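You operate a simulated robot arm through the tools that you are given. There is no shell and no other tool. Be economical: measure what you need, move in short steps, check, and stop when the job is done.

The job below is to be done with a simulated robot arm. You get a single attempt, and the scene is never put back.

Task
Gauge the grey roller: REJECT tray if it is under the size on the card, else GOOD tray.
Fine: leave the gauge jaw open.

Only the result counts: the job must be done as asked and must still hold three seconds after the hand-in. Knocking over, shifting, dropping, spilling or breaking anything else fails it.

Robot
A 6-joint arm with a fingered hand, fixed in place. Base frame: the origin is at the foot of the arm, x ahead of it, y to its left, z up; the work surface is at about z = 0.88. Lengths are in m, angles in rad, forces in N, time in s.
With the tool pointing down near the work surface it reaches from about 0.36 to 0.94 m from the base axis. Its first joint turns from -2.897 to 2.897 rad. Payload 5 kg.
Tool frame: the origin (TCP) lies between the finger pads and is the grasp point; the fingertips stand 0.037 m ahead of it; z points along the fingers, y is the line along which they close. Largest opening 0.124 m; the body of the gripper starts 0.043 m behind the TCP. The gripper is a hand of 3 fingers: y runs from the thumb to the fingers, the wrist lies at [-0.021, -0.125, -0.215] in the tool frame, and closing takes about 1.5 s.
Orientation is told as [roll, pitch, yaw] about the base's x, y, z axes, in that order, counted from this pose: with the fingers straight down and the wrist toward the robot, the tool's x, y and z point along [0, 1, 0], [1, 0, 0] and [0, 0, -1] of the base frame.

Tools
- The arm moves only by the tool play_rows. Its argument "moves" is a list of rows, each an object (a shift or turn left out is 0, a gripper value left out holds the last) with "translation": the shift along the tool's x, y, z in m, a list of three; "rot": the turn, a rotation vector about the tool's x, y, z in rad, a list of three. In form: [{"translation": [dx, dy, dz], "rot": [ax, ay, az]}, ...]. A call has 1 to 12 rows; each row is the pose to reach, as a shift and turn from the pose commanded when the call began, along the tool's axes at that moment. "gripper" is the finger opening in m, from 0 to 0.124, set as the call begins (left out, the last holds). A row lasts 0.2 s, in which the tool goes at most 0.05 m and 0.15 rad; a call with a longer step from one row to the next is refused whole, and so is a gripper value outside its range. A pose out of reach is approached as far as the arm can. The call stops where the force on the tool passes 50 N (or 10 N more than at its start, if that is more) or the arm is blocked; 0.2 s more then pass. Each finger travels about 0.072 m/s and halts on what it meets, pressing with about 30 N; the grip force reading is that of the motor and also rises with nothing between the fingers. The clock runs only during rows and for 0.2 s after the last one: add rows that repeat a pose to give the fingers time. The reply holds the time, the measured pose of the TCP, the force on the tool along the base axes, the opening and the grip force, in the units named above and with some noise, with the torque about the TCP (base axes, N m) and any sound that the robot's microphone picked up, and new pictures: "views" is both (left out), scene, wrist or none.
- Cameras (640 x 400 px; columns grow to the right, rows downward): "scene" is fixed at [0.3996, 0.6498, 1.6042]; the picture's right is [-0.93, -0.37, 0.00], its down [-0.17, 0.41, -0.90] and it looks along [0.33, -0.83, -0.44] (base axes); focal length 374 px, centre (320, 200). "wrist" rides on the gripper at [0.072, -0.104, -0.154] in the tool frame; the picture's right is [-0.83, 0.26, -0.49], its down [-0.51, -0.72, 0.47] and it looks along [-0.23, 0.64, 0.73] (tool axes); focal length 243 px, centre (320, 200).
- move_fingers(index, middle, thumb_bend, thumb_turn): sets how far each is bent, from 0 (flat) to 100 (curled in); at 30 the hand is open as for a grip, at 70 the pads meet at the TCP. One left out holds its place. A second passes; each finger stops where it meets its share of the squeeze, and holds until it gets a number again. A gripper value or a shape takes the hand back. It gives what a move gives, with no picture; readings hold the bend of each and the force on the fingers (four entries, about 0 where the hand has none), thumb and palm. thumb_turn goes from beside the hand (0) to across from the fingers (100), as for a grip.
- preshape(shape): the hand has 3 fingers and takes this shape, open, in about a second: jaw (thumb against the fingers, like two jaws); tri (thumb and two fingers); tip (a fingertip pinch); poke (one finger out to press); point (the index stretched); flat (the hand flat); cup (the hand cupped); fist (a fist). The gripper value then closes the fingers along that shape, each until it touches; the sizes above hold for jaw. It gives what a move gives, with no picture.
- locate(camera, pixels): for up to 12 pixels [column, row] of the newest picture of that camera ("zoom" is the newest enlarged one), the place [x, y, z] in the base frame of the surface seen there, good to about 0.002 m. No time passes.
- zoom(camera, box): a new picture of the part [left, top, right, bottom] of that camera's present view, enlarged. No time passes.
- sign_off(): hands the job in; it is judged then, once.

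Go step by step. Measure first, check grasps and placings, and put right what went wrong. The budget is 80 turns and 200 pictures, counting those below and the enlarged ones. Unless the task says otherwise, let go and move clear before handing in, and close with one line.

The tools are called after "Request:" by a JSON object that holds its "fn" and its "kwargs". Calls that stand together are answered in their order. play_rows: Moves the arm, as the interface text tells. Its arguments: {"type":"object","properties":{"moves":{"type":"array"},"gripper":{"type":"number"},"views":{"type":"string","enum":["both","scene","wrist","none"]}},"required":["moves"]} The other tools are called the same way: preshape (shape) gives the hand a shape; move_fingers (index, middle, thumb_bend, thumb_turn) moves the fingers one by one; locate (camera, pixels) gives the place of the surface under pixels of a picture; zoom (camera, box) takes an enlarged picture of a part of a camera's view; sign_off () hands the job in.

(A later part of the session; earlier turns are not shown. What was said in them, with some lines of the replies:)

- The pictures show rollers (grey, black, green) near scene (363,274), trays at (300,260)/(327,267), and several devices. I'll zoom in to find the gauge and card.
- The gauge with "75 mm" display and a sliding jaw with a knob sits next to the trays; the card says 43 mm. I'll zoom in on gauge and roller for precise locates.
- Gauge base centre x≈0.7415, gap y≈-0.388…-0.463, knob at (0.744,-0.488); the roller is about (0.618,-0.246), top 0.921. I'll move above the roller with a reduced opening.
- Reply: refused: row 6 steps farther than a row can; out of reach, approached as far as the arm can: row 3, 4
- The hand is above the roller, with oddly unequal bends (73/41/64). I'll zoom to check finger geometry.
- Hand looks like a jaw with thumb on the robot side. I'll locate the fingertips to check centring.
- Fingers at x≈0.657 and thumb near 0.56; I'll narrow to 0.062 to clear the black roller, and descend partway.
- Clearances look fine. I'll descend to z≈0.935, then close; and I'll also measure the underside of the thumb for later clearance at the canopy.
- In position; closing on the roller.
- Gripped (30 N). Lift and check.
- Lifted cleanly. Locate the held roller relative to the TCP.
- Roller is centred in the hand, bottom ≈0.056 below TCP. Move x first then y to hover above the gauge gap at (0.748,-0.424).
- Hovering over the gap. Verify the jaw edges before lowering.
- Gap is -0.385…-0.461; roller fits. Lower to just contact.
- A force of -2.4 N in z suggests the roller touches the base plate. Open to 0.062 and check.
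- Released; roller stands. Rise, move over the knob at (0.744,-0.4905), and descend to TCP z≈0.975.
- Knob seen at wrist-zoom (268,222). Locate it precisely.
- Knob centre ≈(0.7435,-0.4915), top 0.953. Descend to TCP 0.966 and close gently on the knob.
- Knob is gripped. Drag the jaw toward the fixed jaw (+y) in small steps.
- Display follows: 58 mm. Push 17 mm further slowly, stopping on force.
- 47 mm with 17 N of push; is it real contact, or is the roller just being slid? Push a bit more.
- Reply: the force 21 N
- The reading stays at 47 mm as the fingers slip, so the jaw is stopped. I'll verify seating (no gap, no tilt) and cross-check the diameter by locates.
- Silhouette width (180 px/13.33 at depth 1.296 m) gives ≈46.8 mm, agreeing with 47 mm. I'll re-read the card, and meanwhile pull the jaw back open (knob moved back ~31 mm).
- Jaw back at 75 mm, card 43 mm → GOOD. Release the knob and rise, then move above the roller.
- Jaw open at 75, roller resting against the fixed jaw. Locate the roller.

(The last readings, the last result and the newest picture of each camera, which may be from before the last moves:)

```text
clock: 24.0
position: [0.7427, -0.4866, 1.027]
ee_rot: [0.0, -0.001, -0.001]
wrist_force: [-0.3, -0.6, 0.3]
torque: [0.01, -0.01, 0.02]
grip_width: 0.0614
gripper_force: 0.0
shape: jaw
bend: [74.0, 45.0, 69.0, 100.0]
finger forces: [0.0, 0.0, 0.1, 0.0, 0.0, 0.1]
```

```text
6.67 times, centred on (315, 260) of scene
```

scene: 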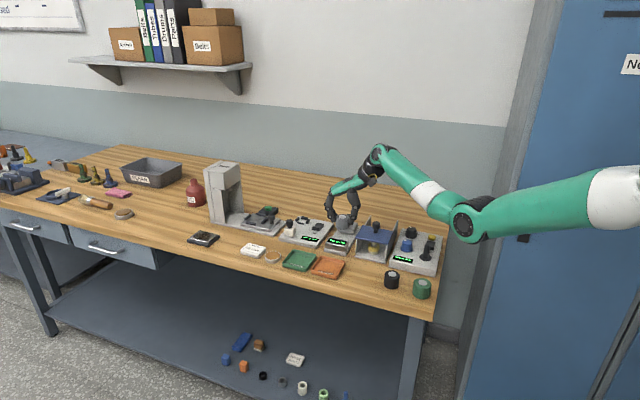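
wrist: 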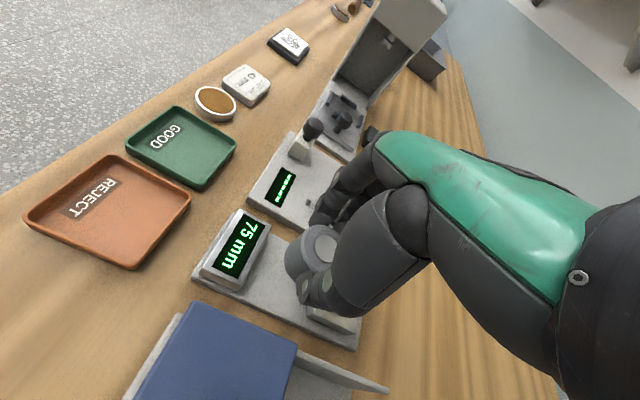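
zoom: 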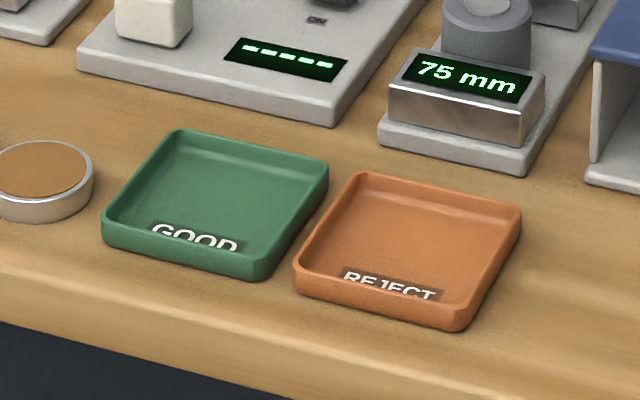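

Request:
{"fn": "locate", "kwargs": {"camera": "zoom", "pixels": [[215, 195], [180, 132], [325, 160], [105, 220], [262, 270], [180, 155], [305, 180], [130, 215], [245, 250]]}}

Request:
{"fn": "play_rows", "kwargs": {"moves": [{"translation": [0.04, 0.004, 0]}, {"translation": [0.0766, 0.0075, 0]}, {"translation": [0.0766, 0.0075, 0.03]}, {"translation": [0.0766, 0.0075, 0.055]}, {"translation": [0.0766, 0.0075, 0.068]}, {"translation": [0.0766, 0.0075, 0.072]}, {"translation": [0.0766, 0.0075, 0.072]}], "gripper": 0.066, "views": "none"}}

Request:
{"fn": "zoom", "kwargs": {"camera": "wrist", "box": [200, 130, 400, 340]}}

Request:
{"fn": "zoom", "kwargs": {"camera": "scene", "box": [310, 190, 380, 246]}}

```text
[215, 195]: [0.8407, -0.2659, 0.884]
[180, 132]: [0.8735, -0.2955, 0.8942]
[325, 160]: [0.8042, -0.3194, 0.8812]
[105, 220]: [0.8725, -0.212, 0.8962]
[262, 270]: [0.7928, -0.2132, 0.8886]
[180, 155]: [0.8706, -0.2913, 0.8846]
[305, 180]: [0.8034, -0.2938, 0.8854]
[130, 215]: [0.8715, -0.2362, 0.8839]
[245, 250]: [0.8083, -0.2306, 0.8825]
```

```text
clock: 25.6
position: [0.7503, -0.4101, 0.9548]
ee_rot: [0.001, -0.001, 0.0]
wrist_force: [0.5, -0.3, -0.4]
torque: [0.01, -0.02, 0.0]
grip_width: 0.0657
gripper_force: 0.0
shape: jaw
bend: [74.0, 44.0, 68.0, 100.0]
finger forces: [0.0, 0.0, 0.0, 0.0, 0.1, 0.1]
```

```text
1.90 times, centred on (300, 235) of wrist
```

zoom: 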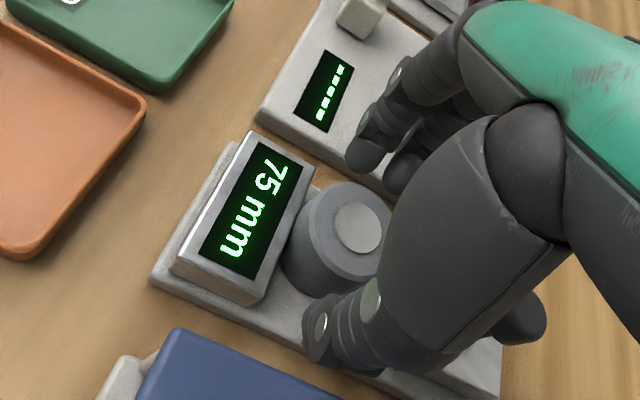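

```text
7.14 times, centred on (345, 218) of scene
```

zoom: 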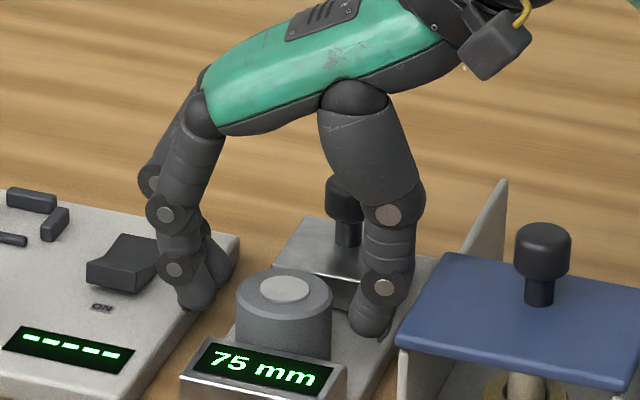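

Well placed around the roller. Close, then lift slightly straight up.

Request:
{"fn": "play_rows", "kwargs": {"moves": [{"translation": [0, 0, 0]}, {"translation": [0, 0, 0]}, {"translation": [0, 0, 0]}, {"translation": [0, 0, 0]}, {"translation": [0, 0, 0]}, {"translation": [0, 0, 0]}], "gripper": 0.03, "views": "none"}}

Request:
{"fn": "play_rows", "kwargs": {"moves": [{"translation": [0, 0, -0.01]}, {"translation": [0, 0, -0.03]}, {"translation": [0, 0, -0.06]}, {"translation": [0, 0, -0.1]}, {"translation": [0, 0, -0.12]}, {"translation": [0, 0, -0.12]}]}}

Request:
{"fn": "zoom", "kwargs": {"camera": "scene", "box": [290, 160, 400, 250]}}

```text
clock: 27.0
position: [0.7507, -0.4114, 0.9552]
ee_rot: [-0.001, 0.001, 0.0]
wrist_force: [-0.5, -0.1, 0.6]
torque: [0.0, 0.01, 0.0]
grip_width: 0.0378
gripper_force: 30.5
shape: jaw
bend: [74.0, 56.0, 74.0, 100.0]
finger forces: [17.8, 7.9, 0.1, 0.0, 26.8, 0.0]
```

```text
clock: 28.4
position: [0.7509, -0.4103, 1.0745]
ee_rot: [0.001, 0.001, 0.0]
wrist_force: [0.1, 0.0, -0.7]
torque: [0.0, 0.01, -0.01]
grip_width: 0.0376
gripper_force: 29.7
shape: jaw
bend: [74.0, 56.0, 74.0, 100.0]
finger forces: [17.8, 8.1, 0.0, 0.0, 26.8, 0.0]
```

scene: 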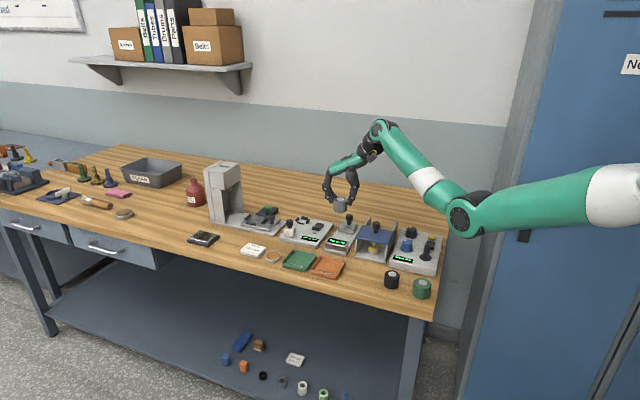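
wrist: 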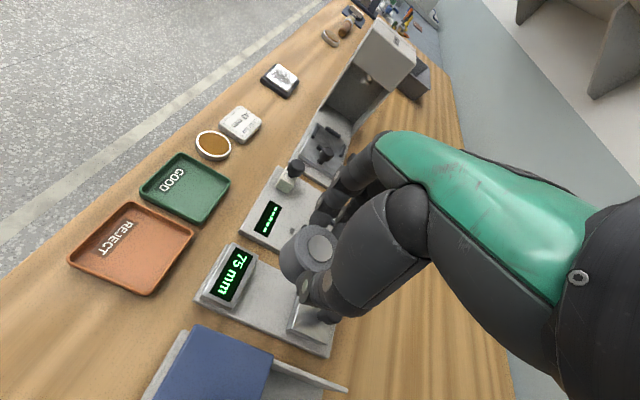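

```text
4.44 times, centred on (345, 205) of scene
```

zoom: 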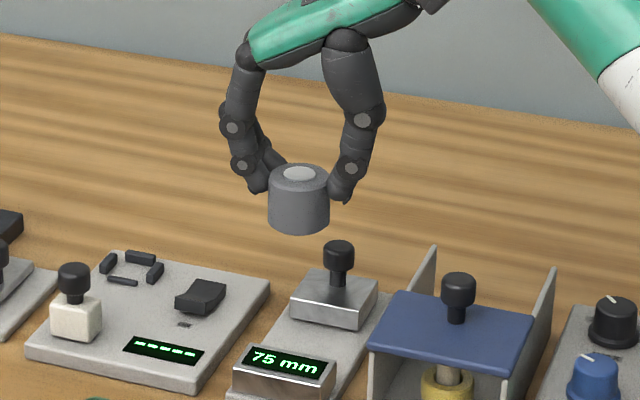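

Held well. Move over the GOOD tray centre (0.834,-0.255) and descend to near its floor.

Request:
{"fn": "play_rows", "kwargs": {"moves": [{"translation": [0.035, 0.019, 0]}, {"translation": [0.07, 0.038, 0]}, {"translation": [0.11, 0.059, 0]}, {"translation": [0.14, 0.075, 0]}, {"translation": [0.155, 0.083, 0]}, {"translation": [0.155, 0.083, 0.03]}, {"translation": [0.155, 0.083, 0.065]}, {"translation": [0.155, 0.083, 0.09]}, {"translation": [0.155, 0.083, 0.105]}, {"translation": [0.155, 0.083, 0.105]}], "views": "none"}}

Request:
{"fn": "zoom", "kwargs": {"camera": "scene", "box": [250, 200, 350, 280]}}

Request:
{"fn": "zoom", "kwargs": {"camera": "wrist", "box": [200, 130, 400, 340]}}

```text
clock: 30.6
position: [0.833, -0.2556, 0.9678]
ee_rot: [0.0, 0.001, 0.0]
wrist_force: [-0.3, -0.9, -0.9]
torque: [0.05, 0.01, 0.05]
grip_width: 0.0378
gripper_force: 30.2
shape: jaw
bend: [74.0, 56.0, 74.0, 100.0]
finger forces: [17.9, 8.1, 0.0, 0.0, 26.8, 0.0]
```

```text
5.00 times, centred on (300, 240) of scene
```

zoom: 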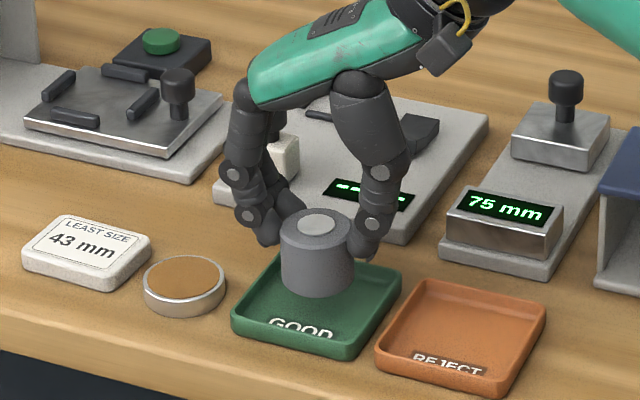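

```text
1.90 times, centred on (300, 235) of wrist
```

zoom: 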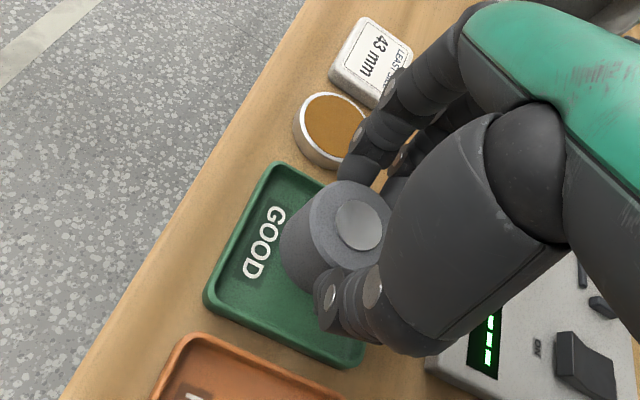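

Centred over GOOD tray. Lower the last ~22 mm.

Request:
{"fn": "play_rows", "kwargs": {"moves": [{"translation": [0, 0, 0.01]}, {"translation": [0, 0, 0.017]}, {"translation": [0, 0, 0.021]}, {"translation": [0, 0, 0.0225]}, {"translation": [0, 0, 0.0225]}], "views": "none"}}

Request:
{"fn": "zoom", "kwargs": {"camera": "scene", "box": [270, 215, 340, 271]}}

```text
clock: 31.8
position: [0.8327, -0.2568, 0.9474]
ee_rot: [0.001, 0.001, -0.001]
wrist_force: [0.5, 0.5, -1.4]
torque: [0.01, -0.02, -0.01]
grip_width: 0.0376
gripper_force: 29.7
shape: jaw
bend: [74.0, 56.0, 74.0, 100.0]
finger forces: [17.9, 8.2, 0.1, 0.0, 26.7, 0.0]
```

```text
7.14 times, centred on (305, 243) of scene
```

zoom: 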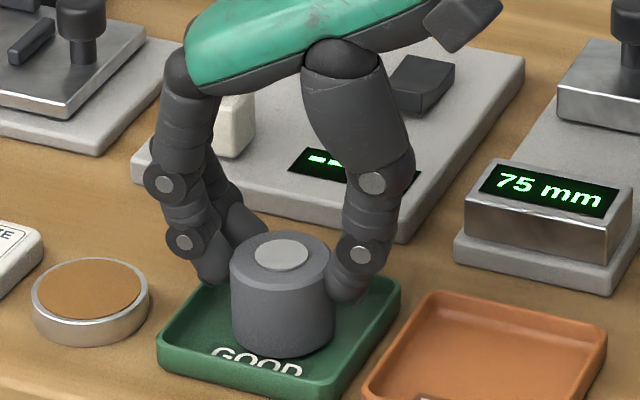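

Nearly touching; press 2 mm more, then check the force.

Request:
{"fn": "play_rows", "kwargs": {"moves": [{"translation": [0, 0, 0.001]}, {"translation": [0, 0, 0.002]}, {"translation": [0, 0, 0.002]}], "views": "none"}}

```text
clock: 32.6
position: [0.8333, -0.2554, 0.9456]
ee_rot: [0.0, 0.0, 0.0]
wrist_force: [-0.2, -0.1, 0.4]
torque: [0.0, 0.0, 0.01]
grip_width: 0.0377
gripper_force: 30.8
shape: jaw
bend: [74.0, 56.0, 74.0, 100.0]
finger forces: [17.8, 8.2, 0.0, 0.1, 26.7, 0.1]
```

No contact yet; go down a bit more.

Request:
{"fn": "play_rows", "kwargs": {"moves": [{"translation": [0, 0, 0.001]}, {"translation": [0, 0, 0.002]}, {"translation": [0, 0, 0.003]}, {"translation": [0, 0, 0.003]}], "views": "none"}}

```text
clock: 33.6
position: [0.8346, -0.2552, 0.9434]
ee_rot: [-0.003, -0.003, 0.002]
wrist_force: [-6.8, -1.9, 17.0]
torque: [0.0, 0.16, -0.03]
grip_width: 0.0381
gripper_force: 29.8
shape: jaw
bend: [74.0, 56.0, 73.0, 100.0]
finger forces: [18.2, 9.3, 0.0, 0.1, 33.1, 0.1]
```

Contact (17 N). Back up 1 mm, release, then rise clear.

Request:
{"fn": "play_rows", "kwargs": {"moves": [{"translation": [0, 0, -0.0015]}, {"translation": [0, 0, -0.0015]}], "views": "none"}}

Request:
{"fn": "play_rows", "kwargs": {"moves": [{"translation": [0, 0, 0]}, {"translation": [0, 0, 0]}, {"translation": [0, 0, 0]}, {"translation": [0, 0, 0]}, {"translation": [0, 0, -0.02]}, {"translation": [0, 0, -0.06]}, {"translation": [0, 0, -0.1]}, {"translation": [0, 0, -0.14]}, {"translation": [0, 0, -0.18]}, {"translation": [0, 0, -0.18]}], "gripper": 0.064}}

Request:
{"fn": "zoom", "kwargs": {"camera": "scene", "box": [250, 195, 370, 290]}}

```text
clock: 34.2
position: [0.8326, -0.2558, 0.9438]
ee_rot: [0.0, -0.001, 0.002]
wrist_force: [2.1, -3.6, 10.3]
torque: [-0.03, -0.13, -0.04]
grip_width: 0.038
gripper_force: 30.0
shape: jaw
bend: [74.0, 56.0, 74.0, 100.0]
finger forces: [20.3, 10.8, 0.0, 0.1, 29.4, 0.0]
```

```text
clock: 36.4
position: [0.8327, -0.2568, 1.1251]
ee_rot: [0.001, 0.002, -0.001]
wrist_force: [0.3, 0.3, -0.4]
torque: [0.02, 0.0, 0.0]
grip_width: 0.0636
gripper_force: 0.0
shape: jaw
bend: [74.0, 44.0, 69.0, 100.0]
finger forces: [0.0, 0.1, 0.1, 0.0, 0.0, 0.1]
```

scene: 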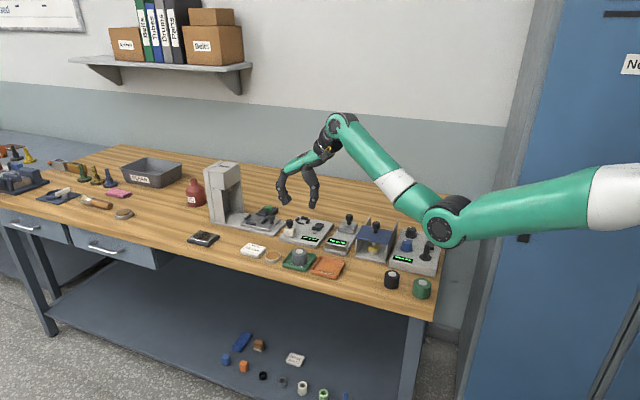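
wrist: 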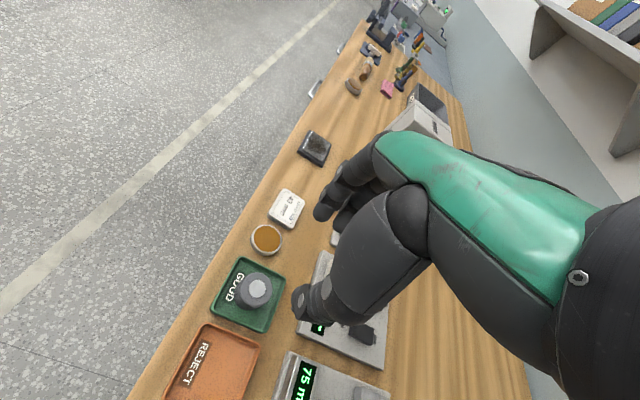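

```text
4.21 times, centred on (310, 242) of scene
```

zoom: 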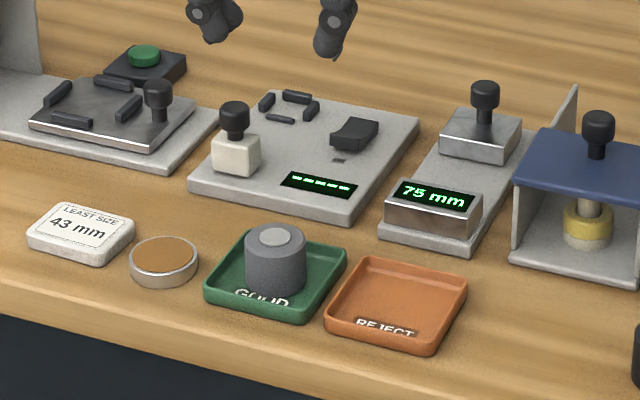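

The roller stands inside the GOOD tray, the gauge jaw is open at 75 mm, nothing else has moved, and the hand is clear. Handing in.

Request:
{"fn": "sign_off", "kwargs": {}}

```text
The job is handed in.
```

The grey roller gauged at 47 mm against the card's least size of 43 mm, so I put it in the GOOD tray and left the gauge jaw open at 75 mm.
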